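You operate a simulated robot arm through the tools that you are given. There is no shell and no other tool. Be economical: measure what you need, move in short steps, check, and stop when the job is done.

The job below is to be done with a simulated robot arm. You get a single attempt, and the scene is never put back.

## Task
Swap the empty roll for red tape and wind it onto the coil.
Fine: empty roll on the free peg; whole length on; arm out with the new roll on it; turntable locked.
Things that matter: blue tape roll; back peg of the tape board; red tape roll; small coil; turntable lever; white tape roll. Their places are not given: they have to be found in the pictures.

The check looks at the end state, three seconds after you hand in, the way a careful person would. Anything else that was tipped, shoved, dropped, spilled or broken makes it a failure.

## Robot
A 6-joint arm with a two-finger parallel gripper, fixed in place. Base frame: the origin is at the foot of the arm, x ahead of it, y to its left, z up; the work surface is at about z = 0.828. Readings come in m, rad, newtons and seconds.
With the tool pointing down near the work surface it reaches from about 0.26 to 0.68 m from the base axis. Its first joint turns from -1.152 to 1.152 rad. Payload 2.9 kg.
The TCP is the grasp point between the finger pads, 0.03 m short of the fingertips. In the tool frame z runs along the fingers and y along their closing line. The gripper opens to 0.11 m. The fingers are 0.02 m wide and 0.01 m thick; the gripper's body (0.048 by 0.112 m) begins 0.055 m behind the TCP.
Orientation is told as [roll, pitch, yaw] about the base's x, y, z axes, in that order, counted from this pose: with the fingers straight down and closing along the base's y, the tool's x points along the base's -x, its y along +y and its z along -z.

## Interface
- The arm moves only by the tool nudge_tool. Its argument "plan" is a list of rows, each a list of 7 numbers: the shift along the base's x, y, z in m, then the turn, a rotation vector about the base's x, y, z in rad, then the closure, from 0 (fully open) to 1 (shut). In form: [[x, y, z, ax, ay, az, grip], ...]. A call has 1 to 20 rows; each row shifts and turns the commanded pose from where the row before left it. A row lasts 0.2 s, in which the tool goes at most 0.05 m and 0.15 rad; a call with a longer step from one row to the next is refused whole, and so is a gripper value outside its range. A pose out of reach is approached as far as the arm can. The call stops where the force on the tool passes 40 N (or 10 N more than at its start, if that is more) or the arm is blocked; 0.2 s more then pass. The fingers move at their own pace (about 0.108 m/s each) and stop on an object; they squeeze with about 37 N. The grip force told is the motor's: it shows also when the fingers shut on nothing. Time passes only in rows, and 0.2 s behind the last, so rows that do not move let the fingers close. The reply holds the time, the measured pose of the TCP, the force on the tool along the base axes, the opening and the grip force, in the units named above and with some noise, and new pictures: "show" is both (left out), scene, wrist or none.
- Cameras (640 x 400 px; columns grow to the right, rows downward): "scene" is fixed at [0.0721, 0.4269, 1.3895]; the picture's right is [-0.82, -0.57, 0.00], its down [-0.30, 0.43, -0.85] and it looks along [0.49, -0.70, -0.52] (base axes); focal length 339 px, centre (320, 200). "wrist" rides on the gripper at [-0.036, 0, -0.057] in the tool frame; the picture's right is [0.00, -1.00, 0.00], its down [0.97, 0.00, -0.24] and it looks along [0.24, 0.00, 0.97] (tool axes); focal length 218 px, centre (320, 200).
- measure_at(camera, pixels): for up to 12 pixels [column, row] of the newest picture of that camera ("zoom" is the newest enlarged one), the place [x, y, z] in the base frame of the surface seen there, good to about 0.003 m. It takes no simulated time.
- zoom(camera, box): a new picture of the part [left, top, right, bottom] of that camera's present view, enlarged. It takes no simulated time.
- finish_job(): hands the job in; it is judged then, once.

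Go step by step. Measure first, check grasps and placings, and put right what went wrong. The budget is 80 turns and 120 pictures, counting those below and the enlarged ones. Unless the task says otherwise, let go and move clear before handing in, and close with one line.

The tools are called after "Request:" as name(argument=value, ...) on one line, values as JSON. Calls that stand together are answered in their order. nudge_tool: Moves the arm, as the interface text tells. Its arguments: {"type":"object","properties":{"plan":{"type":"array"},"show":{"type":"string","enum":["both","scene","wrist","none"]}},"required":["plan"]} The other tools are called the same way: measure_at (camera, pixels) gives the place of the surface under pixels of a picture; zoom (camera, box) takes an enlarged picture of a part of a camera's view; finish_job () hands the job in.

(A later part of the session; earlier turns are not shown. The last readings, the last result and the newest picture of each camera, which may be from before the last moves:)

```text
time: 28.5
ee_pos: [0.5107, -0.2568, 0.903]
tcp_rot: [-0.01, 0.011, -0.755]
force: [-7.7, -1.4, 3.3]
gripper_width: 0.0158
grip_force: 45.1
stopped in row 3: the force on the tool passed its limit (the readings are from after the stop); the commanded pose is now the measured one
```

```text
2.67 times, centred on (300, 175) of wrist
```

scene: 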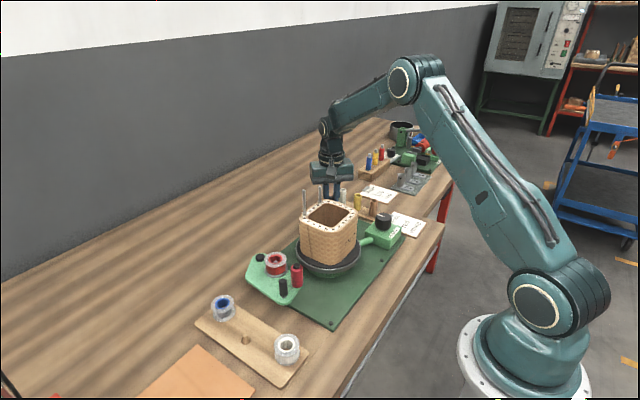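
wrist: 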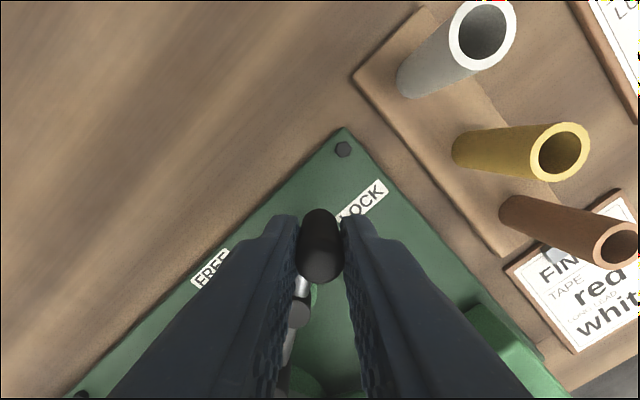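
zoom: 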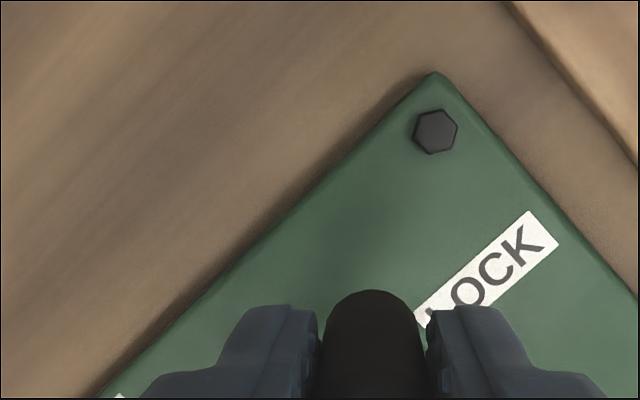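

The call was refused (step too long); I repeat it with shorter steps.

Request:
nudge_tool(plan=[[0, 0, 0, 0, 0, 0, 0.6], [0, 0, 0, 0, 0, 0, 0.6], [0, 0, 0.04, 0, 0, 0, 0.6], [0, 0, 0.045, 0, 0, 0, 0.6], [0.02, 0.02, 0.03, 0, 0, 0.14, 0.6], [0, 0, 0.04, 0, 0, 0.14, 0.6], [0, 0, 0, 0, 0, 0.14, 0.6], [0, 0, 0, 0, 0, 0.14, 0.6], [0, 0, 0, 0, 0, 0.14, 0.6], [0, 0, 0, 0, 0, 0, 0.6]], show="wrist")

Request:
zoom(camera="wrist", box=[180, 130, 420, 280])

```text
time: 30.7
ee_pos: [0.5311, -0.2364, 1.0596]
tcp_rot: [-0.011, 0.009, -0.052]
force: [0.7, 0.1, 0.2]
gripper_width: 0.044
grip_force: 0.0
```

wrist: 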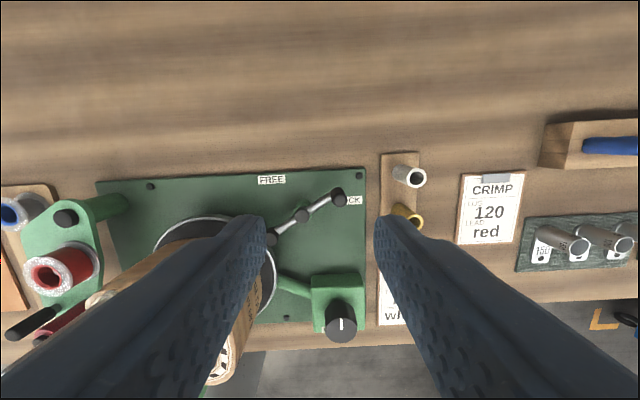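

```text
2.67 times, centred on (300, 205) of wrist
```

zoom: 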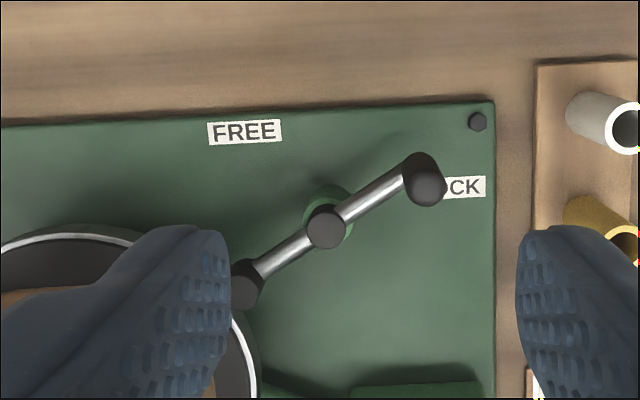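

In this picture the lever tail's pad (243,287 in the zoom) presses the turntable rim and the handle covers the LOCK label: this is LOCK, and the starting position was the released one. I'll push the handle back (-x) with closed fingers to free it.

Request:
nudge_tool(plan=[[0.012, -0.0236, -0.03, 0.011, -0.009, 0.05, 1], [0, 0, -0.045, 0, 0, 0, 1], [0, 0, -0.045, 0, 0, 0, 1], [0, 0, -0.038, 0, 0, 0, 1], [0, 0, 0, 0, 0, 0, 1]], show="wrist")

```text
time: 31.9
ee_pos: [0.5433, -0.26, 0.9011]
tcp_rot: [0.004, 0.001, -0.002]
force: [-0.4, -0.3, 0.1]
gripper_width: 0.0003
grip_force: 37.1
```

wrist: 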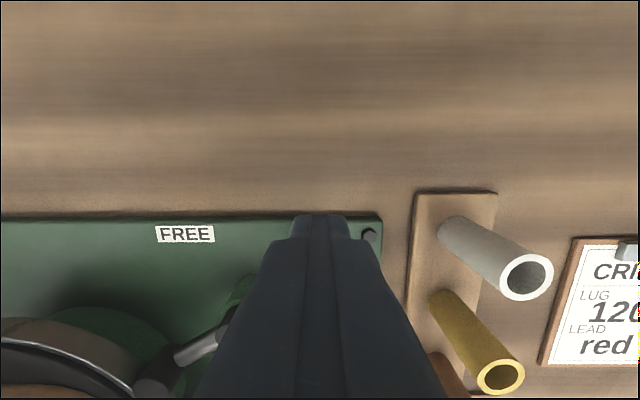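

Request:
nudge_tool(plan=[[-0.012, 0, 0, 0, 0, 0, 1], [-0.01, -0.001, 0, 0, 0, 0, 1], [-0.01, 0, 0, 0, 0, 0, 1], [-0.01, 0, 0, 0, 0, 0, 1], [-0.01, 0, 0, 0, 0, 0, 1], [-0.004, 0, 0, 0, 0, 0, 1], [-0.004, 0, 0, 0, 0, 0, 1], [0, 0, 0, 0, 0, 0, 1]], show="wrist")

```text
time: 33.7
ee_pos: [0.488, -0.2613, 0.9014]
tcp_rot: [-0.002, -0.006, 0.002]
force: [33.9, -1.3, -13.5]
gripper_width: 0.0
grip_force: 37.2
```

wrist: 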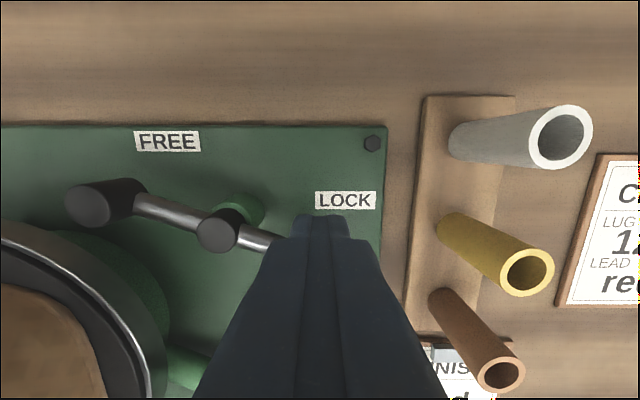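

The handle met its stop at the FREE end (34 N), i.e. exactly the starting position, so the turntable is free. Back off, rise, and go to the arm's black handle post near (0.395,0.088).

Request:
nudge_tool(plan=[[0.012, 0, 0, 0, 0, 0, 1], [0, 0, 0.05, 0, 0, 0, 0.6], [0, 0, 0.05, 0, 0, 0, 0.6], [0, 0, 0.05, 0, 0, 0, 0.6], [0, 0, 0.05, 0, 0, 0, 0.6], [-0.01, 0.044, 0, 0, 0, 0, 0.6], [-0.013, 0.044, 0, 0, 0, 0, 0.6], [-0.013, 0.044, 0, 0, 0, 0, 0.6], [-0.013, 0.044, 0, 0, 0, 0, 0.6], [-0.013, 0.044, 0, 0, 0, 0, 0.6], [-0.013, 0.044, 0, 0, 0, 0, 0.6], [-0.013, 0.044, 0, 0, 0, 0, 0.6], [-0.017, 0.041, -0.02, 0, 0, 0, 0.6], [0, 0, -0.04, 0, 0, 0, 0.6], [0, 0, 0, 0, 0, 0, 0.6]], show="both")

```text
time: 36.9
ee_pos: [0.3908, 0.0901, 1.042]
tcp_rot: [0.002, 0.001, -0.004]
force: [0.0, -0.1, -0.9]
gripper_width: 0.0441
grip_force: 0.0
```

scene: 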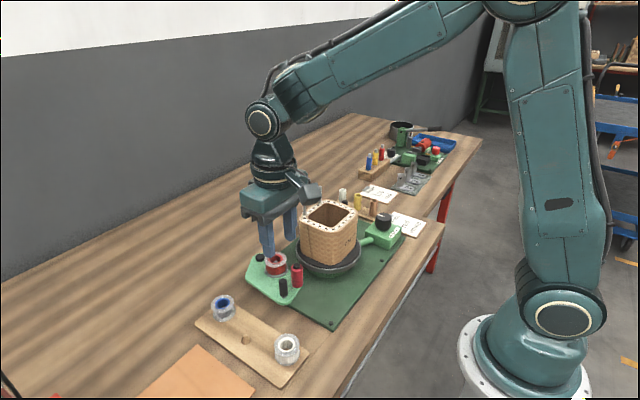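
wrist: 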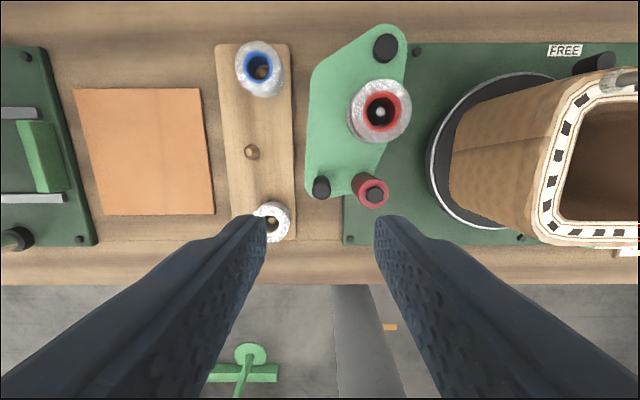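

Request:
measure_at(camera="wrist", pixels=[[321, 186], [321, 180], [375, 194], [366, 190], [386, 46], [380, 112], [350, 160], [318, 196], [560, 140], [455, 195]])

Request:
zoom(camera="wrist", box=[290, 10, 460, 220])

```text
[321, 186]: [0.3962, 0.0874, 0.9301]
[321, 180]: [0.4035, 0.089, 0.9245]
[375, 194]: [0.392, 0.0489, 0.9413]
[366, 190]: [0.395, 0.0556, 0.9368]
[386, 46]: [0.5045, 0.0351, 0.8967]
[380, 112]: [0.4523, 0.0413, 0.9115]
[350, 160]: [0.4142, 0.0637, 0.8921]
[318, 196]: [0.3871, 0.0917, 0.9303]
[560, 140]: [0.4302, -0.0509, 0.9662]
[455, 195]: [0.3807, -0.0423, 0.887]
```

```text
1.90 times, centred on (375, 115) of wrist
```

zoom: 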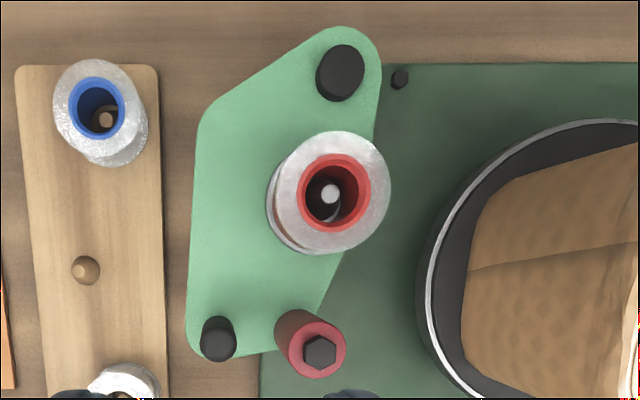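

Handle centre (0.395,0.0885), top 0.930. I turn the tool +1.3 rad (closing roughly across the handle–roller line), lower, and grip it.

Request:
nudge_tool(plan=[[0.0042, -0.0016, 0, 0, 0, 0.1445, 0.6], [0, 0, 0, 0, 0, 0.1445, 0.6], [0, 0, 0, 0, 0, 0.1445, 0.6], [0, 0, 0, 0, 0, 0.1445, 0.6], [0, 0, 0, 0, 0, 0.1445, 0.6], [0, 0, 0, 0, 0, 0.1445, 0.6], [0, 0, 0, 0, 0, 0.1445, 0.6], [0, 0, -0.02, 0, 0, 0.1445, 0.6], [0, 0, -0.03, 0, 0, 0.1445, 0.6], [0, 0, -0.03, 0, 0, 0, 0.6], [0, 0, 0, 0, 0, 0, 0.6]], show="wrist")

```text
time: 39.3
ee_pos: [0.3946, 0.0873, 0.9603]
tcp_rot: [0.003, 0.002, 1.299]
force: [0.0, 0.7, 0.0]
gripper_width: 0.044
grip_force: 0.1
```

wrist: 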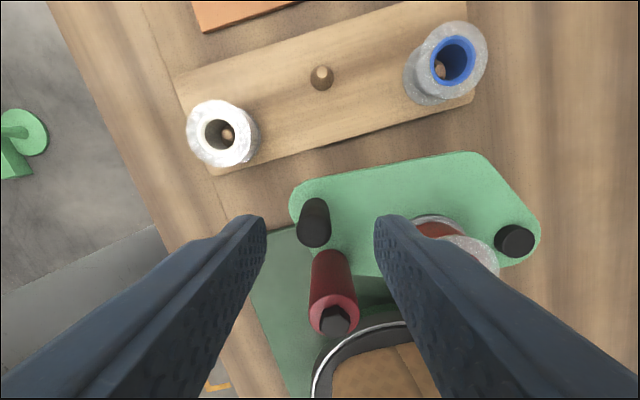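

Handle lies centred between the fingers. Lower to z 0.927 and close.

Request:
nudge_tool(plan=[[0, 0, -0.02, 0, 0, 0, 0.6], [0, 0, -0.013, 0, 0, 0, 0.6], [0, 0, 0, 0, 0, 0, 0.6], [0, 0, 0, 0, 0, 0, 0.95], [0, 0, 0, 0, 0, 0, 0.95], [0, 0, 0, 0, 0, 0, 0.95]], show="wrist")

```text
time: 40.7
ee_pos: [0.3921, 0.0883, 0.9263]
tcp_rot: [0.01, 0.003, 1.302]
force: [-29.4, 9.2, 4.6]
gripper_width: 0.0152
grip_force: 44.7
```

wrist: 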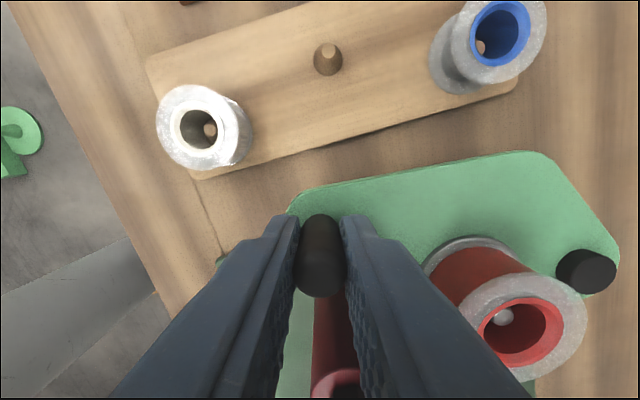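

Gripped, but a 29 N sideways pull says the post sits ~3 mm further -x. I ease that and begin the swing arc (pivot (0.5045,0.035), r 0.125).

Request:
nudge_tool(plan=[[-0.003, 0, 0, 0, 0, 0, 0.95], [-0.0031, -0.0082, 0, 0, 0, 0.07, 0.95], [-0.0032, -0.0081, 0, 0, 0, 0.07, 0.95], [0, 0, 0, 0, 0, 0, 0.95]], show="scene")

```text
time: 41.7
ee_pos: [0.3851, 0.0702, 0.9265]
tcp_rot: [0.004, 0.001, 1.437]
force: [-6.7, 3.9, -30.9]
gripper_width: 0.0155
grip_force: 45.1
```

scene: 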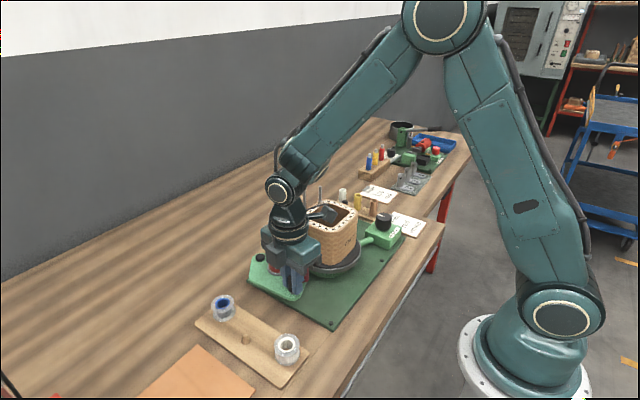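

Arm is swinging; there's a downward pull of 31 N, so I ease the tool 2 mm lower and continue in small steps.

Request:
nudge_tool(plan=[[0, 0, -0.002, 0, 0, 0, 0.95], [-0.002, -0.0085, 0, 0, 0, 0.07, 0.95], [0, 0, 0, 0, 0, 0, 0.95]], show="none")

```text
time: 42.5
ee_pos: [0.3829, 0.0606, 0.9251]
tcp_rot: [-0.002, 0.002, 1.508]
force: [-14.9, 5.8, 12.8]
gripper_width: 0.0148
grip_force: 45.1
```

Request:
nudge_tool(plan=[[-0.003, -0.0087, 0.0005, 0, 0, 0.07, 0.95], [-0.0009, -0.0087, 0, 0, 0, 0.07, 0.95], [-0.0003, -0.0088, 0, 0, 0, 0.07, 0.95], [0.0003, -0.0088, 0, 0, 0, 0.07, 0.95], [0, 0, 0, 0, 0, 0, 0.95]], show="both")

```text
time: 43.7
ee_pos: [0.3815, 0.0273, 0.9263]
tcp_rot: [-0.003, 0.002, 1.787]
force: [5.6, -1.0, 6.8]
gripper_width: 0.0152
grip_force: 44.3
```

scene: 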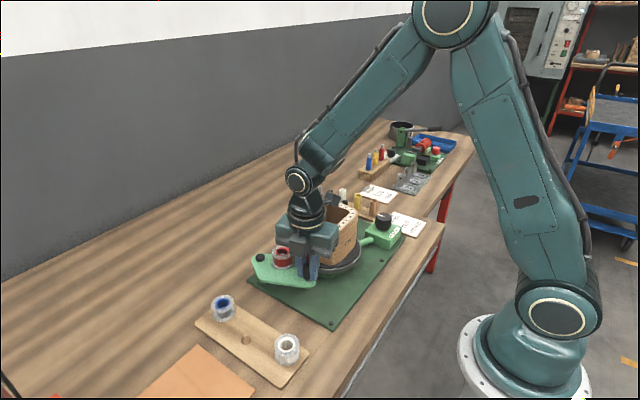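
wrist: 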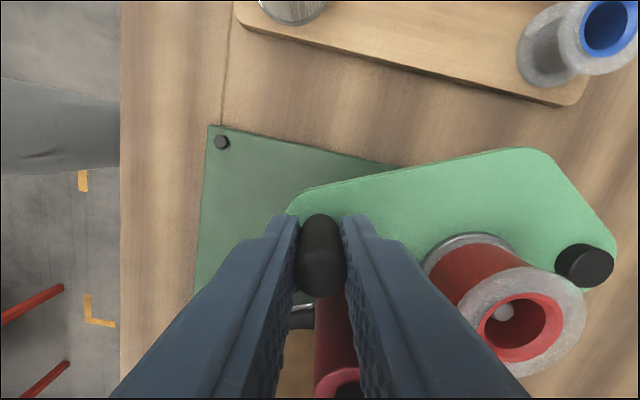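

Arm has swung 29°. Continue gently until the roller meets the coil (force rise).

Request:
nudge_tool(plan=[[0.0006, -0.0065, 0, 0, 0, 0.052, 0.95], [0.0009, -0.0064, 0, 0, 0, 0.052, 0.95], [0, 0, 0, 0, 0, 0, 0.95]], show="none")

Request:
nudge_tool(plan=[[0.0012, -0.0064, 0, 0, 0, 0.052, 0.95], [0, 0, 0, 0, 0, 0, 0.95]], show="none")

Request:
nudge_tool(plan=[[0.0008, -0.0032, 0, 0, 0, 0.026, 0.95], [0, 0, 0, 0, 0, 0, 0.95]], show="wrist")

```text
time: 44.5
ee_pos: [0.3834, 0.0142, 0.9258]
tcp_rot: [-0.002, 0.002, 1.891]
force: [11.5, 1.5, 17.3]
gripper_width: 0.0154
grip_force: 44.9
```

```text
time: 45.1
ee_pos: [0.3839, 0.0067, 0.9271]
tcp_rot: [-0.005, 0.001, 1.945]
force: [17.7, 3.6, 14.6]
gripper_width: 0.0155
grip_force: 45.1
```

```text
time: 45.7
ee_pos: [0.3856, 0.0029, 0.9273]
tcp_rot: [-0.003, 0.002, 1.97]
force: [17.2, 5.0, 13.4]
gripper_width: 0.0155
grip_force: 44.7
```

wrist: 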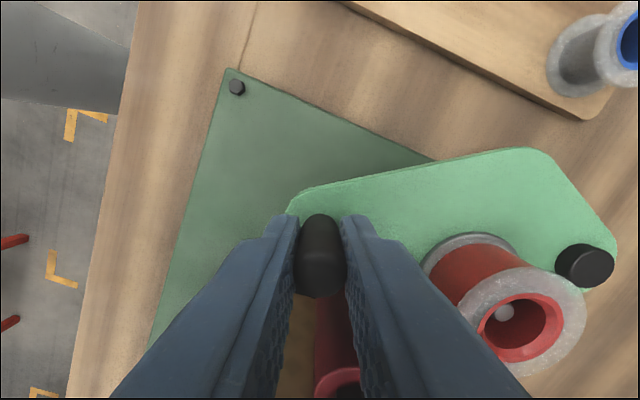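

No strong tangential resistance yet. Ease +x 2 mm and continue in 1.5° steps.

Request:
nudge_tool(plan=[[0.0028, -0.0032, 0, 0, 0, 0.026, 0.95], [0, 0, 0, 0, 0, 0, 0.95]], show="none")

Request:
nudge_tool(plan=[[0.0009, -0.0032, 0, 0, 0, 0.026, 0.95], [0, 0, 0, 0, 0, 0, 0.95]], show="none")

Request:
nudge_tool(plan=[[0.0009, -0.0032, 0, 0, 0, 0.026, 0.95], [0, 0, 0, 0, 0, 0, 0.95]], show="both")

```text
time: 46.3
ee_pos: [0.3856, 0.002, 0.9277]
tcp_rot: [0.002, -0.002, 1.998]
force: [-1.2, 12.5, 33.7]
gripper_width: 0.0154
grip_force: 44.9
```

```text
time: 46.9
ee_pos: [0.3861, -0.0016, 0.9258]
tcp_rot: [0.002, 0.003, 2.022]
force: [-1.4, 8.3, 32.9]
gripper_width: 0.0153
grip_force: 44.7
```

```text
time: 47.5
ee_pos: [0.3884, -0.0067, 0.9259]
tcp_rot: [0.0, 0.0, 2.046]
force: [1.3, 2.6, 24.8]
gripper_width: 0.0154
grip_force: 44.9
```

scene: 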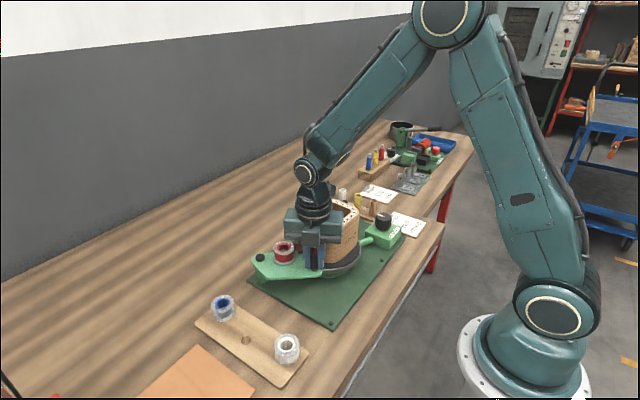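
wrist: 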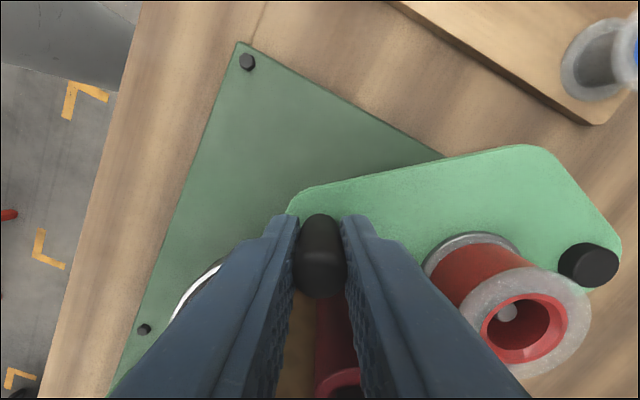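

Rotated 45°; roller should be about touching. Raise 1 mm and continue small.

Request:
nudge_tool(plan=[[0.0012, -0.0031, 0.0015, 0, 0, 0.026, 0.95], [0, 0, 0, 0, 0, 0, 0.95]], show="none")

Request:
nudge_tool(plan=[[0.0012, -0.0031, 0, 0, 0, 0.026, 0.95], [0, 0, 0, 0, 0, 0, 0.95]], show="none")

Request:
zoom(camera="wrist", box=[230, 230, 400, 400])

Request:
zoom(camera="scene", box=[230, 190, 410, 320])

```text
time: 48.1
ee_pos: [0.3887, -0.0087, 0.925]
tcp_rot: [0.003, 0.0, 2.074]
force: [13.7, 4.5, -28.4]
gripper_width: 0.0152
grip_force: 44.6
```

```text
time: 48.7
ee_pos: [0.3884, -0.0091, 0.926]
tcp_rot: [0.005, -0.007, 2.103]
force: [1.4, 19.4, -32.7]
gripper_width: 0.0156
grip_force: 44.8
```

```text
2.35 times, centred on (315, 315) of wrist
```

zoom: 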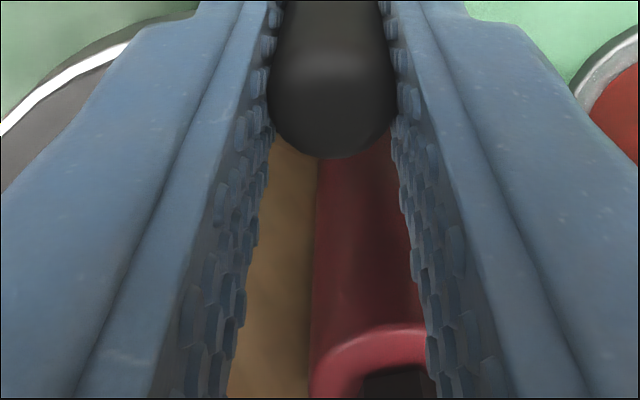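

```text
3.08 times, centred on (320, 255) of scene
```

zoom: 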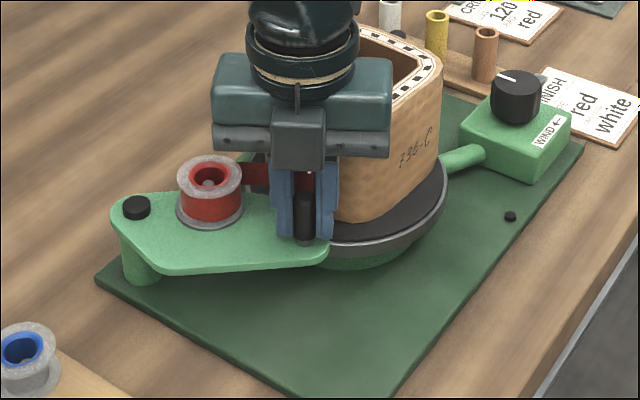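

The roller is against the coil and a red tape strand now runs from the roll to the coil. Release and rise straight up, then check that the arm stays in.

Request:
nudge_tool(plan=[[0, 0.001, -0.001, 0, 0, 0, 0.6], [0, 0, 0, 0, 0, 0, 0.6], [0, 0, 0.03, 0, 0, 0, 0.6], [0, 0, 0.045, 0, 0, 0, 0.6], [0, 0, 0.045, 0, 0, 0, 0.6], [0, 0, 0.045, 0, 0, 0, 0.6], [-0.02, -0.03, 0.02, 0, 0, -0.14, 0.6], [-0.01, -0.04, 0.0, 0, 0, -0.14, 0.6], [0, -0.04, 0.0, 0, 0, -0.14, 0.6], [0, -0.04, 0.0, 0, 0, -0.14, 0.6], [0, -0.04, 0, 0, 0, -0.14, 0.4], [0, 0, 0, 0, 0, -0.14, 0.4], [0, 0, 0, 0, 0, -0.14, 0.4], [0, 0, 0, 0, 0, -0.14, 0.4], [0, 0, 0, 0, 0, -0.14, 0.4], [0, 0, 0, 0, 0, -0.14, 0.4], [0, 0, 0, 0, 0, -0.14, 0.4], [0, 0, 0, 0, 0, -0.14, 0.4], [0, 0, 0, 0, 0, -0.14, 0.4], [0, 0, 0, 0, 0, 0, 0.4]], show="both")

Request:
zoom(camera="scene", box=[230, 190, 430, 320])

```text
time: 52.9
ee_pos: [0.3598, -0.1999, 1.1114]
tcp_rot: [0.0, 0.001, 0.277]
force: [0.5, 0.2, -0.2]
gripper_width: 0.0658
grip_force: 0.0
```

scene: 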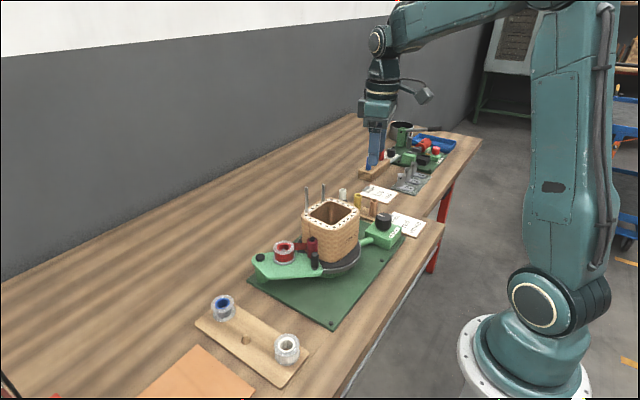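
wrist: 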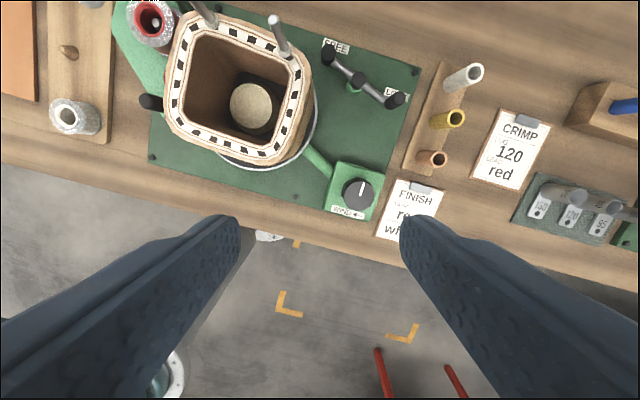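

```text
3.08 times, centred on (330, 255) of scene
```

zoom: 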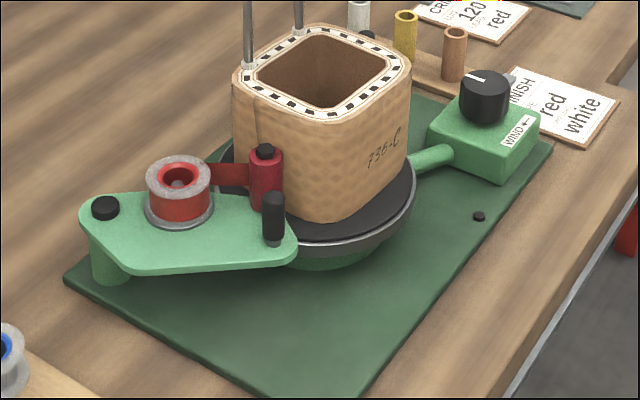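

The arm stays in with tape running over the roller. Now the WIND knob at about (0.355,-0.253): I go over it with the tool turned well negative so that I have a long counter‑clockwise stroke.

Request:
nudge_tool(plan=[[0, -0.0265, 0, 0, 0, -0.147, 0.4], [-0.0045, -0.0265, 0, 0, 0, -0.147, 0.4], [0, 0, 0, 0, 0, -0.147, 0.4], [0, 0, 0, 0, 0, -0.147, 0.4], [0, 0, 0, 0, 0, -0.147, 0.4], [0, 0, 0, 0, 0, -0.147, 0.4], [0, 0, 0, 0, 0, -0.147, 0.4], [0, 0, 0, 0, 0, -0.147, 0.4], [0, 0, 0, 0, 0, -0.147, 0.4], [0, 0, 0, 0, 0, -0.147, 0.4], [0, 0, 0, 0, 0, -0.147, 0.4], [0, 0, 0, 0, 0, -0.147, 0.4], [0, 0, 0, 0, 0, -0.147, 0.4], [0, 0, 0, 0, 0, -0.147, 0.4], [0, 0, 0, 0, 0, -0.147, 0.4], [0, 0, -0.03, 0, 0, -0.147, 0.4], [0, 0, -0.04, 0, 0, -0.147, 0.4], [0, 0, -0.04, 0, 0, -0.147, 0.4], [0, 0, -0.03, 0, 0, -0.147, 0.4], [0, 0, 0, 0, 0, 0, 0.4]], show="wrist")

```text
time: 57.1
ee_pos: [0.3566, -0.2533, 0.9718]
tcp_rot: [0.002, 0.002, -2.514]
force: [0.0, 0.3, 0.2]
gripper_width: 0.0659
grip_force: 0.0
```

wrist: 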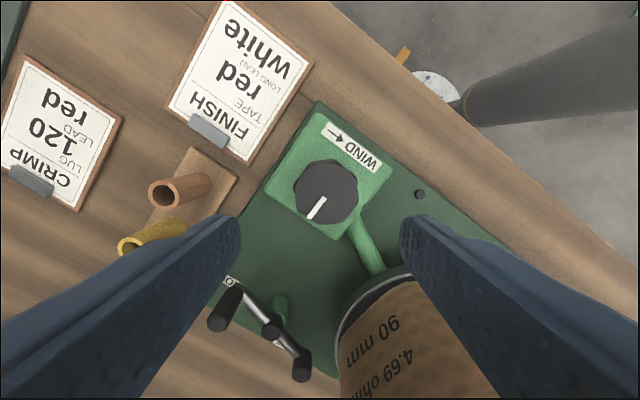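

Request:
measure_at(camera="wrist", pixels=[[326, 190], [295, 184], [357, 192], [324, 160], [320, 222], [300, 160], [345, 225]])

```text
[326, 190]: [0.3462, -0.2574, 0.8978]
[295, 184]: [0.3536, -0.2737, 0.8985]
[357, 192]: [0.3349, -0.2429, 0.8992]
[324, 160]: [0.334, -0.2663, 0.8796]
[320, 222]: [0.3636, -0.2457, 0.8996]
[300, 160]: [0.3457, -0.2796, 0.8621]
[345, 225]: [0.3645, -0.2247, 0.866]
```

Knob centre ≈ (0.348,-0.2565), top 0.899, box top 0.864. Align, lower to z 0.902, and close.

Request:
nudge_tool(plan=[[-0.0085, -0.0032, -0.03, 0, 0, 0, 0.4], [0, 0, -0.03, 0, 0, 0, 0.4], [0, 0, -0.01, 0, 0, 0, 0.4], [0, 0, 0, 0, 0, 0, 0.4], [0, 0, 0, 0, 0, 0, 0.8], [0, 0, 0, 0, 0, 0, 0.8], [0, 0, 0, 0, 0, 0, 0.8]], show="wrist")

```text
time: 58.7
ee_pos: [0.3458, -0.2564, 0.9007]
tcp_rot: [-0.002, 0.0, -2.512]
force: [-9.7, 12.1, 0.9]
gripper_width: 0.0397
grip_force: 45.2
```

wrist: 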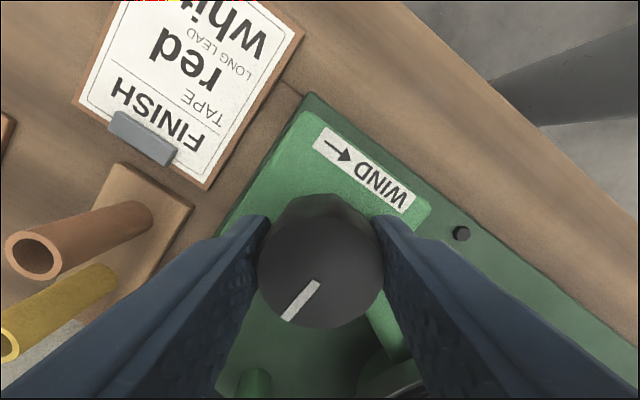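

Gripped (0.040). Relax the side force by ~1.5 mm and try 0.84 rad counter-clockwise while watching the coil.

Request:
nudge_tool(plan=[[-0.001, 0.0013, 0, 0, 0, 0, 0.8], [0, 0, 0, 0, 0, 0.14, 0.8], [0, 0, 0, 0, 0, 0.14, 0.8], [0, 0, 0, 0, 0, 0.14, 0.8], [0, 0, 0, 0, 0, 0.14, 0.8], [0, 0, 0, 0, 0, 0.14, 0.8], [0, 0, 0, 0, 0, 0.14, 0.8], [0, 0, 0, 0, 0, 0, 0.8]], show="both")

Request:
zoom(camera="scene", box=[230, 190, 430, 320])

```text
time: 60.5
ee_pos: [0.3473, -0.2568, 0.9022]
tcp_rot: [0.005, -0.002, -1.673]
force: [18.3, -15.0, -20.7]
gripper_width: 0.0395
grip_force: 45.0
```

scene: 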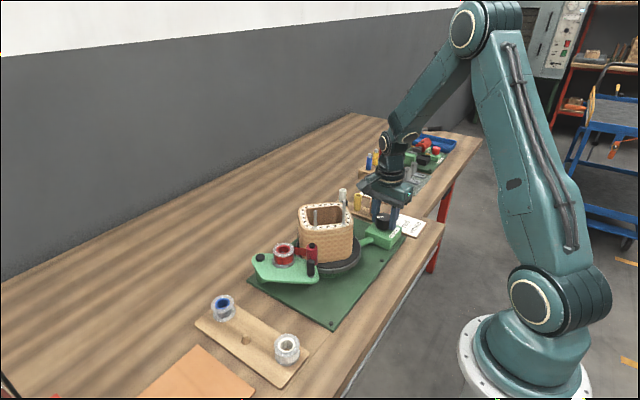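
wrist: 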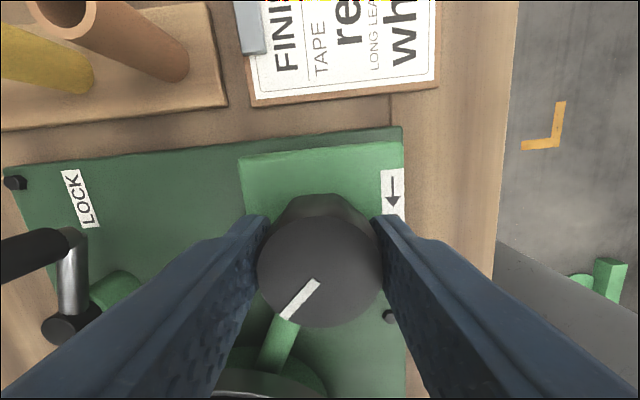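

```text
3.08 times, centred on (330, 255) of scene
```

zoom: 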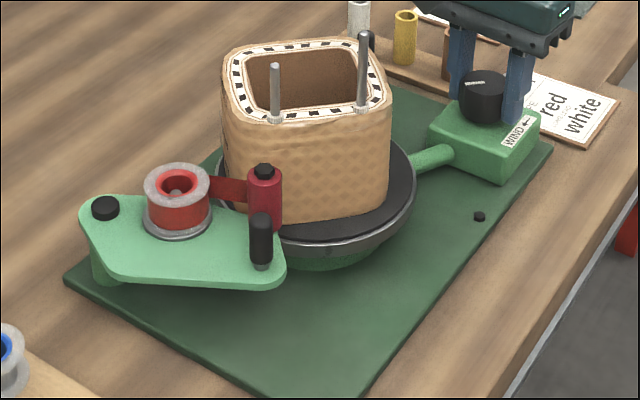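

The coil turned a lot, with the arm riding along. I measure the posts to learn the direction and ratio.

Request:
measure_at(camera="zoom", pixels=[[276, 117], [362, 105], [274, 70], [362, 40], [228, 190], [264, 172], [310, 190]])

```text
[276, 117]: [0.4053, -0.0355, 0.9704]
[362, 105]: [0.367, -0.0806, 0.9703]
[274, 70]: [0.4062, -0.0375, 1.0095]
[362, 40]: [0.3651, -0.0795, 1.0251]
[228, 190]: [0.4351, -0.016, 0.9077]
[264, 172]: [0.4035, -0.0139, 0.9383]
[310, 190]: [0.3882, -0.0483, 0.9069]
```

Posts moved either +120° or -240°. A smaller step of 0.28 rad will tell the direction.

Request:
nudge_tool(plan=[[0, 0, 0, 0, 0, 0.14, 0.8], [0, 0, 0, 0, 0, 0.14, 0.8], [0, 0, 0, 0, 0, 0, 0.8], [0, 0, 0, 0, 0, 0, 0.8]], show="scene")

Request:
zoom(camera="scene", box=[250, 180, 390, 290])

```text
time: 61.4
ee_pos: [0.3485, -0.2571, 0.9014]
tcp_rot: [0.007, -0.003, -1.389]
force: [7.5, -3.5, -7.7]
gripper_width: 0.0398
grip_force: 45.7
stopped in row 4: the force on the tool passed its limit (the readings are from after the stop); the commanded pose is now the measured one
```

scene: 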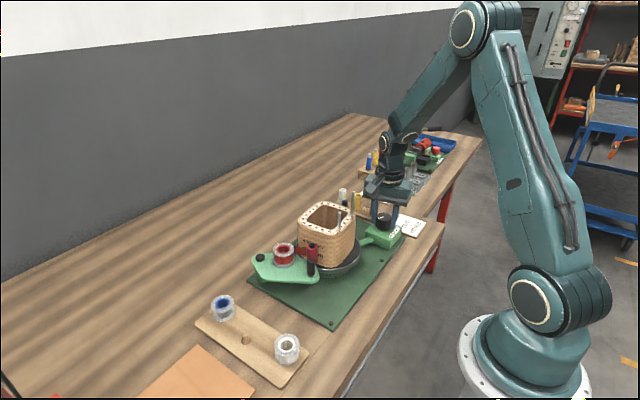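

```text
3.64 times, centred on (320, 235) of scene
```

zoom: 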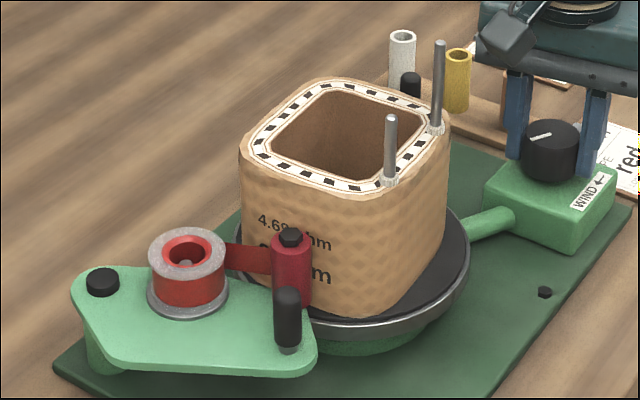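

The coil turns counter-clockwise (posts moved to the right front), but no red tape is laid on the winding. The WIND arrow at the knob's near edge points to +y, i.e. clockwise, so I try clockwise now.

Request:
nudge_tool(plan=[[0, 0, 0, 0, 0, -0.14, 0.8], [0, 0, 0, 0, 0, -0.14, 0.8], [0, 0, 0, 0, 0, -0.14, 0.8], [0, 0, 0, 0, 0, -0.14, 0.8], [0, 0, 0, 0, 0, -0.14, 0.8], [0, 0, 0, 0, 0, -0.14, 0.8], [0, 0, 0, 0, 0, -0.14, 0.8], [0, 0, 0, 0, 0, -0.14, 0.8], [0, 0, 0, 0, 0, 0, 0.8]], show="scene")

Request:
zoom(camera="scene", box=[250, 180, 390, 290])

```text
time: 63.4
ee_pos: [0.3462, -0.2555, 0.9015]
tcp_rot: [0.005, -0.004, -2.512]
force: [-6.7, -3.1, 4.6]
gripper_width: 0.0399
grip_force: 44.6
```

scene: 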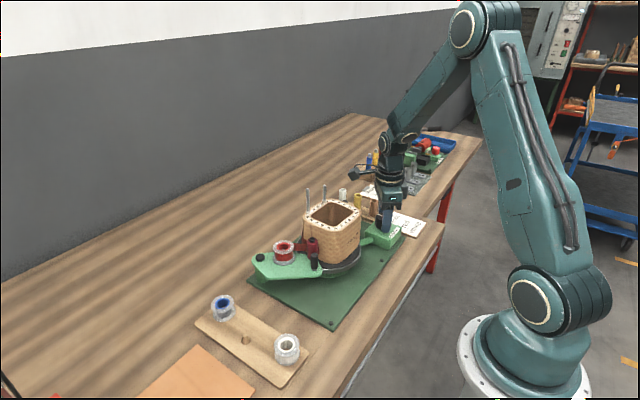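

```text
3.64 times, centred on (320, 235) of scene
```

zoom: 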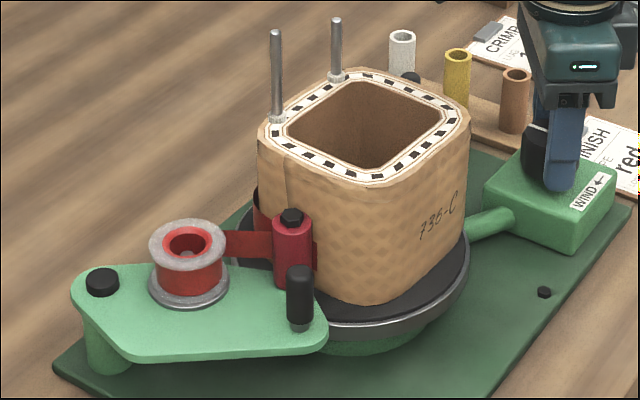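

Clockwise works: red tape now shows wrapped at the coil's back-left (258,215 of the zoom). I'll make long clockwise strokes: open, turn back +2.7 rad, re-grip, then wind.

Request:
nudge_tool(plan=[[0, 0, 0, 0, 0, 0, 0.45], [0, 0, 0, 0, 0, 0.15, 0.4], [0, 0, 0, 0, 0, 0.15, 0.4], [0, 0, 0, 0, 0, 0.15, 0.4], [0, 0, 0, 0, 0, 0.15, 0.4], [0, 0, 0, 0, 0, 0.15, 0.4], [0, 0, 0, 0, 0, 0.15, 0.4], [0, 0, 0, 0, 0, 0.15, 0.4], [0, 0, 0, 0, 0, 0.15, 0.4], [0, 0, 0, 0, 0, 0.15, 0.4], [0, 0, 0, 0, 0, 0.15, 0.4], [0, 0, 0, 0, 0, 0.15, 0.4], [0, 0, 0, 0, 0, 0.15, 0.4], [0, 0, 0, 0, 0, 0.15, 0.4], [0, 0, 0, 0, 0, 0.15, 0.4], [0, 0, 0, 0, 0, 0.15, 0.4], [0, 0, 0, 0, 0, 0.15, 0.4], [0, 0, 0, 0, 0, 0.15, 0.4], [0, 0, 0, 0, 0, 0.15, 0.4], [0, 0, 0, 0, 0, 0.15, 0.4]], show="none")

Request:
nudge_tool(plan=[[0, 0, 0, 0, 0, 0, 0.8], [0, 0, 0, 0, 0, 0, 0.8], [0, 0, 0, 0, 0, -0.15, 0.8], [0, 0, 0, 0, 0, -0.15, 0.8], [0, 0, 0, 0, 0, -0.15, 0.8], [0, 0, 0, 0, 0, -0.15, 0.8], [0, 0, 0, 0, 0, -0.15, 0.8], [0, 0, 0, 0, 0, -0.15, 0.8], [0, 0, 0, 0, 0, -0.15, 0.8], [0, 0, 0, 0, 0, -0.15, 0.8], [0, 0, 0, 0, 0, -0.15, 0.8], [0, 0, 0, 0, 0, -0.15, 0.8], [0, 0, 0, 0, 0, -0.15, 0.8], [0, 0, 0, 0, 0, -0.15, 0.8], [0, 0, 0, 0, 0, -0.15, 0.8], [0, 0, 0, 0, 0, -0.15, 0.8], [0, 0, 0, 0, 0, -0.15, 0.8], [0, 0, 0, 0, 0, -0.15, 0.8], [0, 0, 0, 0, 0, -0.15, 0.8], [0, 0, 0, 0, 0, -0.15, 0.8]], show="scene")

Request:
zoom(camera="scene", box=[250, 180, 390, 290])

```text
time: 67.6
ee_pos: [0.347, -0.257, 0.9025]
tcp_rot: [0.008, -0.005, 0.342]
force: [0.0, -0.2, -0.5]
gripper_width: 0.0662
grip_force: 0.1
```

```text
time: 71.8
ee_pos: [0.3455, -0.2559, 0.9017]
tcp_rot: [0.003, -0.003, -2.361]
force: [-5.0, 11.6, -10.1]
gripper_width: 0.0399
grip_force: 45.1
```

scene: 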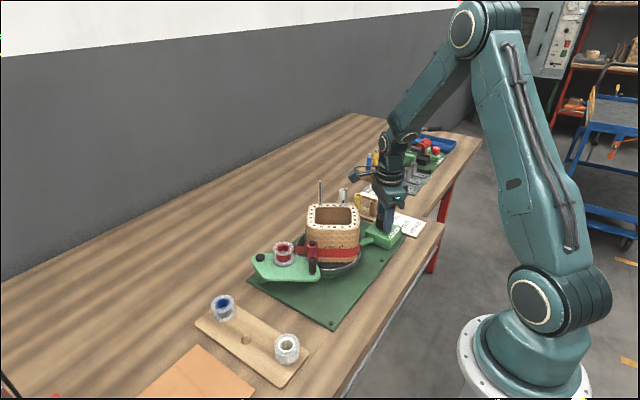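

```text
3.64 times, centred on (320, 235) of scene
```

zoom: 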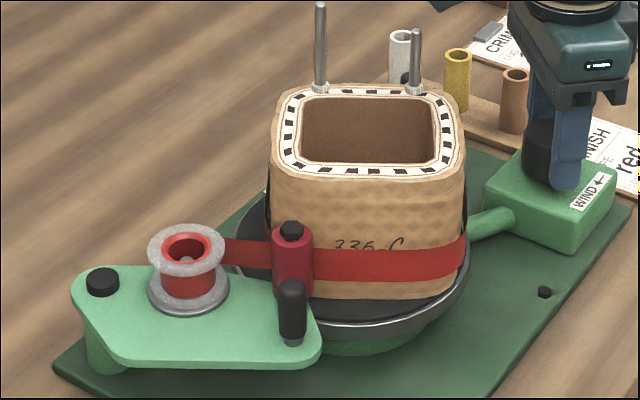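

The red tape is now wrapped round the coil and the roll is thinning. Continue with two more strokes.

Request:
nudge_tool(plan=[[0, 0, 0, 0, 0, 0, 0.45], [0, 0, 0, 0, 0, 0.15, 0.4], [0, 0, 0, 0, 0, 0.15, 0.4], [0, 0, 0, 0, 0, 0.15, 0.4], [0, 0, 0, 0, 0, 0.15, 0.4], [0, 0, 0, 0, 0, 0.15, 0.4], [0, 0, 0, 0, 0, 0.15, 0.4], [0, 0, 0, 0, 0, 0.15, 0.4], [0, 0, 0, 0, 0, 0.15, 0.4], [0, 0, 0, 0, 0, 0.15, 0.4], [0, 0, 0, 0, 0, 0.15, 0.4], [0, 0, 0, 0, 0, 0.15, 0.4], [0, 0, 0, 0, 0, 0.15, 0.4], [0, 0, 0, 0, 0, 0.15, 0.4], [0, 0, 0, 0, 0, 0.15, 0.4], [0, 0, 0, 0, 0, 0.15, 0.4], [0, 0, 0, 0, 0, 0.15, 0.4], [0, 0, 0, 0, 0, 0.15, 0.4], [0, 0, 0, 0, 0, 0.15, 0.4], [0, 0, 0, 0, 0, 0, 0.4]], show="none")

Request:
nudge_tool(plan=[[0, 0, 0, 0, 0, 0, 0.8], [0, 0, 0, 0, 0, 0, 0.8], [0, 0, 0, 0, 0, -0.15, 0.8], [0, 0, 0, 0, 0, -0.15, 0.8], [0, 0, 0, 0, 0, -0.15, 0.8], [0, 0, 0, 0, 0, -0.15, 0.8], [0, 0, 0, 0, 0, -0.15, 0.8], [0, 0, 0, 0, 0, -0.15, 0.8], [0, 0, 0, 0, 0, -0.15, 0.8], [0, 0, 0, 0, 0, -0.15, 0.8], [0, 0, 0, 0, 0, -0.15, 0.8], [0, 0, 0, 0, 0, -0.15, 0.8], [0, 0, 0, 0, 0, -0.15, 0.8], [0, 0, 0, 0, 0, -0.15, 0.8], [0, 0, 0, 0, 0, -0.15, 0.8], [0, 0, 0, 0, 0, -0.15, 0.8], [0, 0, 0, 0, 0, -0.15, 0.8], [0, 0, 0, 0, 0, -0.15, 0.8], [0, 0, 0, 0, 0, -0.15, 0.8], [0, 0, 0, 0, 0, -0.15, 0.8]], show="scene")

Request:
zoom(camera="scene", box=[250, 180, 390, 290])

```text
time: 76.0
ee_pos: [0.347, -0.2572, 0.9021]
tcp_rot: [0.008, -0.004, 0.34]
force: [-0.7, 1.2, 0.7]
gripper_width: 0.0661
grip_force: 0.0
```

```text
time: 80.2
ee_pos: [0.3475, -0.2541, 0.9005]
tcp_rot: [0.005, -0.001, -2.358]
force: [-0.5, 16.4, -0.1]
gripper_width: 0.0395
grip_force: 45.0
```

scene: 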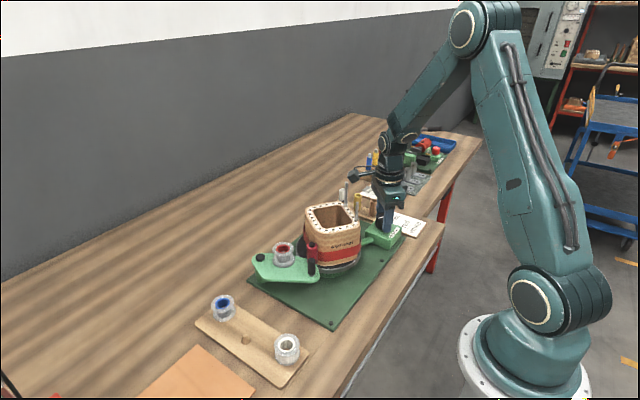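

```text
3.64 times, centred on (320, 235) of scene
```

zoom: 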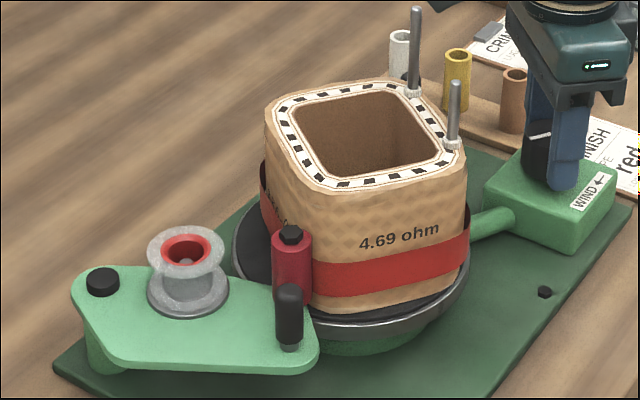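

The roll is now bare (grey core at 187,275) and the strand is gone: the whole length is on. I release the knob, rise, and travel back toward the arm's handle, turning the tool to +2.1 rad.

Request:
nudge_tool(plan=[[0, 0, 0, 0, 0, 0, 0.4], [0, 0, 0.04, 0, 0, 0, 0.4], [0, 0, 0.045, 0, 0, 0.148, 0.4], [0, 0, 0.045, 0, 0, 0.148, 0.4], [0, 0, 0.045, 0, 0, 0.148, 0.4], [0, 0, 0.045, 0, 0, 0.148, 0.4], [0.0055, 0.04, 0, 0, 0, 0.148, 0.5], [0.0055, 0.04, 0, 0, 0, 0.148, 0.5], [0.0055, 0.04, 0, 0, 0, 0.148, 0.5], [0.0055, 0.04, 0, 0, 0, 0.148, 0.5], [0.0055, 0.04, 0, 0, 0, 0.148, 0.5], [0.0055, 0.04, 0, 0, 0, 0.148, 0.6], [0, 0, 0, 0, 0, 0.148, 0.6], [0, 0, 0, 0, 0, 0.148, 0.6], [0, 0, 0, 0, 0, 0.148, 0.6], [0, 0, 0, 0, 0, 0.148, 0.6], [0, 0, 0, 0, 0, 0.148, 0.6], [0, 0, 0, 0, 0, 0.148, 0.6], [0, 0, 0, 0, 0, 0.148, 0.6], [0, 0, 0, 0, 0, 0.148, 0.6]], show="none")

Request:
nudge_tool(plan=[[0, 0, 0, 0, 0, 0.148, 0.6], [0, 0, 0, 0, 0, 0.148, 0.6], [0, 0, 0, 0, 0, 0.148, 0.6], [0, 0, 0, 0, 0, 0.148, 0.6], [0, 0, 0, 0, 0, 0.148, 0.6], [0, 0, 0, 0, 0, 0.148, 0.6], [0, 0, 0, 0, 0, 0.148, 0.6], [0, 0, 0, 0, 0, 0.148, 0.6], [0, 0, 0, 0, 0, 0.148, 0.6], [0, 0, 0, 0, 0, 0.148, 0.6], [0, 0, 0, 0, 0, 0.148, 0.6], [0, 0, 0, 0, 0, 0.148, 0.6], [0, 0, 0, 0, 0, 0, 0.6]], show="both")

Request:
zoom(camera="scene", box=[230, 180, 410, 300])

```text
time: 84.4
ee_pos: [0.3806, -0.0167, 1.1215]
tcp_rot: [0.008, -0.005, 0.307]
force: [0.0, 0.2, -0.2]
gripper_width: 0.044
grip_force: 0.1
```

```text
time: 87.2
ee_pos: [0.3814, -0.0167, 1.1227]
tcp_rot: [0.007, -0.004, 2.083]
force: [0.3, 1.5, -0.1]
gripper_width: 0.044
grip_force: 0.1
```

scene: 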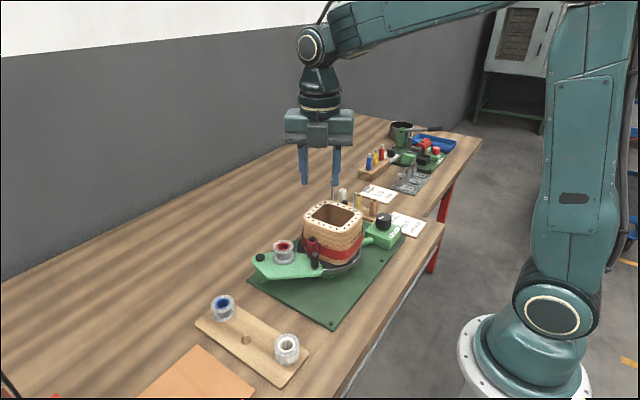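
wrist: 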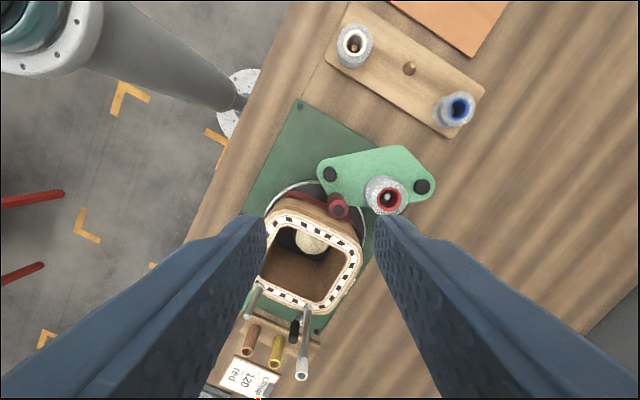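

```text
3.33 times, centred on (320, 240) of scene
```

zoom: 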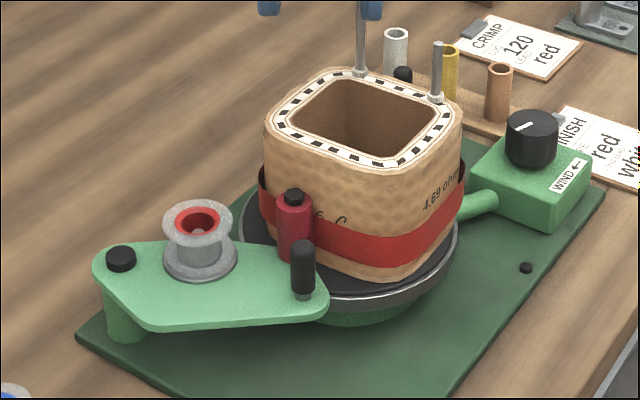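

The coil carries the tape all round. I measure the handle for the swing out.

Request:
measure_at(camera="wrist", pixels=[[330, 174], [330, 177], [337, 207], [421, 187]])

Request:
measure_at(camera="zoom", pixels=[[303, 245], [303, 265], [293, 197], [170, 255]])

```text
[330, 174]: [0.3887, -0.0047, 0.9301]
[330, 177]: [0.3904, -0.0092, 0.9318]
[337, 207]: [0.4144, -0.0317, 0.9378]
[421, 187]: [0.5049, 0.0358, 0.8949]
```

```text
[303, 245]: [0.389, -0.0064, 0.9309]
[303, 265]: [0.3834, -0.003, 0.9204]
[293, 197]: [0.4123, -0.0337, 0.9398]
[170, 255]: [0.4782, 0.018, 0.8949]
```

Request:
measure_at(camera="wrist", pixels=[[283, 206], [290, 200], [275, 216], [305, 203], [318, 207], [272, 228]])

Request:
zoom(camera="wrist", box=[250, 140, 450, 265])

```text
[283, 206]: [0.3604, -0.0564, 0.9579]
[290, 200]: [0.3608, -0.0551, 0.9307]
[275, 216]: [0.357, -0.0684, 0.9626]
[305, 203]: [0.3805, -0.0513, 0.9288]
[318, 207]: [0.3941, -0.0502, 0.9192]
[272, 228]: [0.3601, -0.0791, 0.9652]
```

```text
3.20 times, centred on (350, 202) of wrist
```

zoom: 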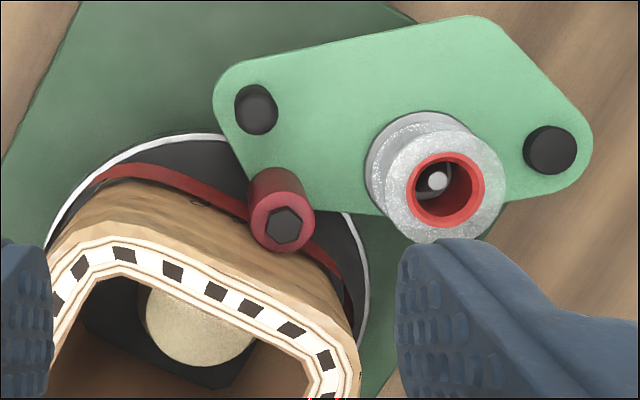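

Coil surface stays beyond y=-0.05, so the fingers clear it. Lower onto the handle.

Request:
nudge_tool(plan=[[0.007, 0.01, -0.03, 0, 0, 0, 0.6], [0, 0, -0.045, 0, 0, 0, 0.6], [0, 0, -0.045, 0, 0, 0, 0.6], [0, 0, -0.04, 0, 0, 0, 0.6], [0, 0, 0, 0, 0, 0, 0.6]], show="wrist")

```text
time: 88.4
ee_pos: [0.3885, -0.0059, 0.9601]
tcp_rot: [0.007, -0.002, 2.081]
force: [0.1, 0.5, 0.4]
gripper_width: 0.0441
grip_force: 0.1
```

wrist: 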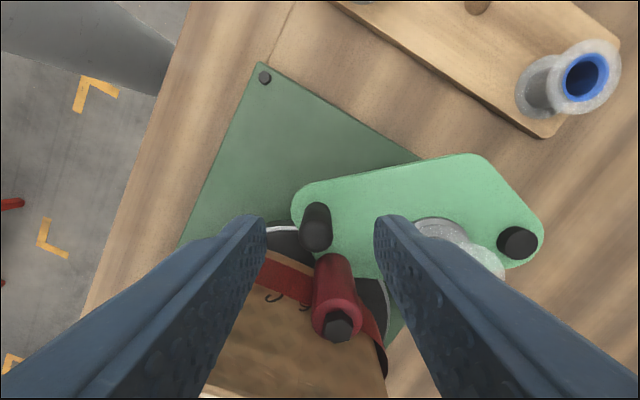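

Request:
nudge_tool(plan=[[0, 0, -0.02, 0, 0, 0, 0.6], [0, 0, -0.0135, 0, 0, 0, 0.6], [0, 0, 0, 0, 0, 0, 0.6], [0, 0, 0, 0, 0, 0, 0.95], [0, 0, 0, 0, 0, 0, 0.95], [0, 0, 0, 0, 0, 0, 0.95], [-0.0026, 0.0082, 0, 0, 0, -0.07, 0.95], [-0.0021, 0.0083, 0, 0, 0, -0.07, 0.95], [0, 0, 0, 0, 0, 0, 0.95]], show="none")

```text
time: 90.4
ee_pos: [0.3829, 0.0109, 0.9251]
tcp_rot: [0.009, -0.006, 1.941]
force: [-13.0, -4.2, -23.1]
gripper_width: 0.0155
grip_force: 44.7
```

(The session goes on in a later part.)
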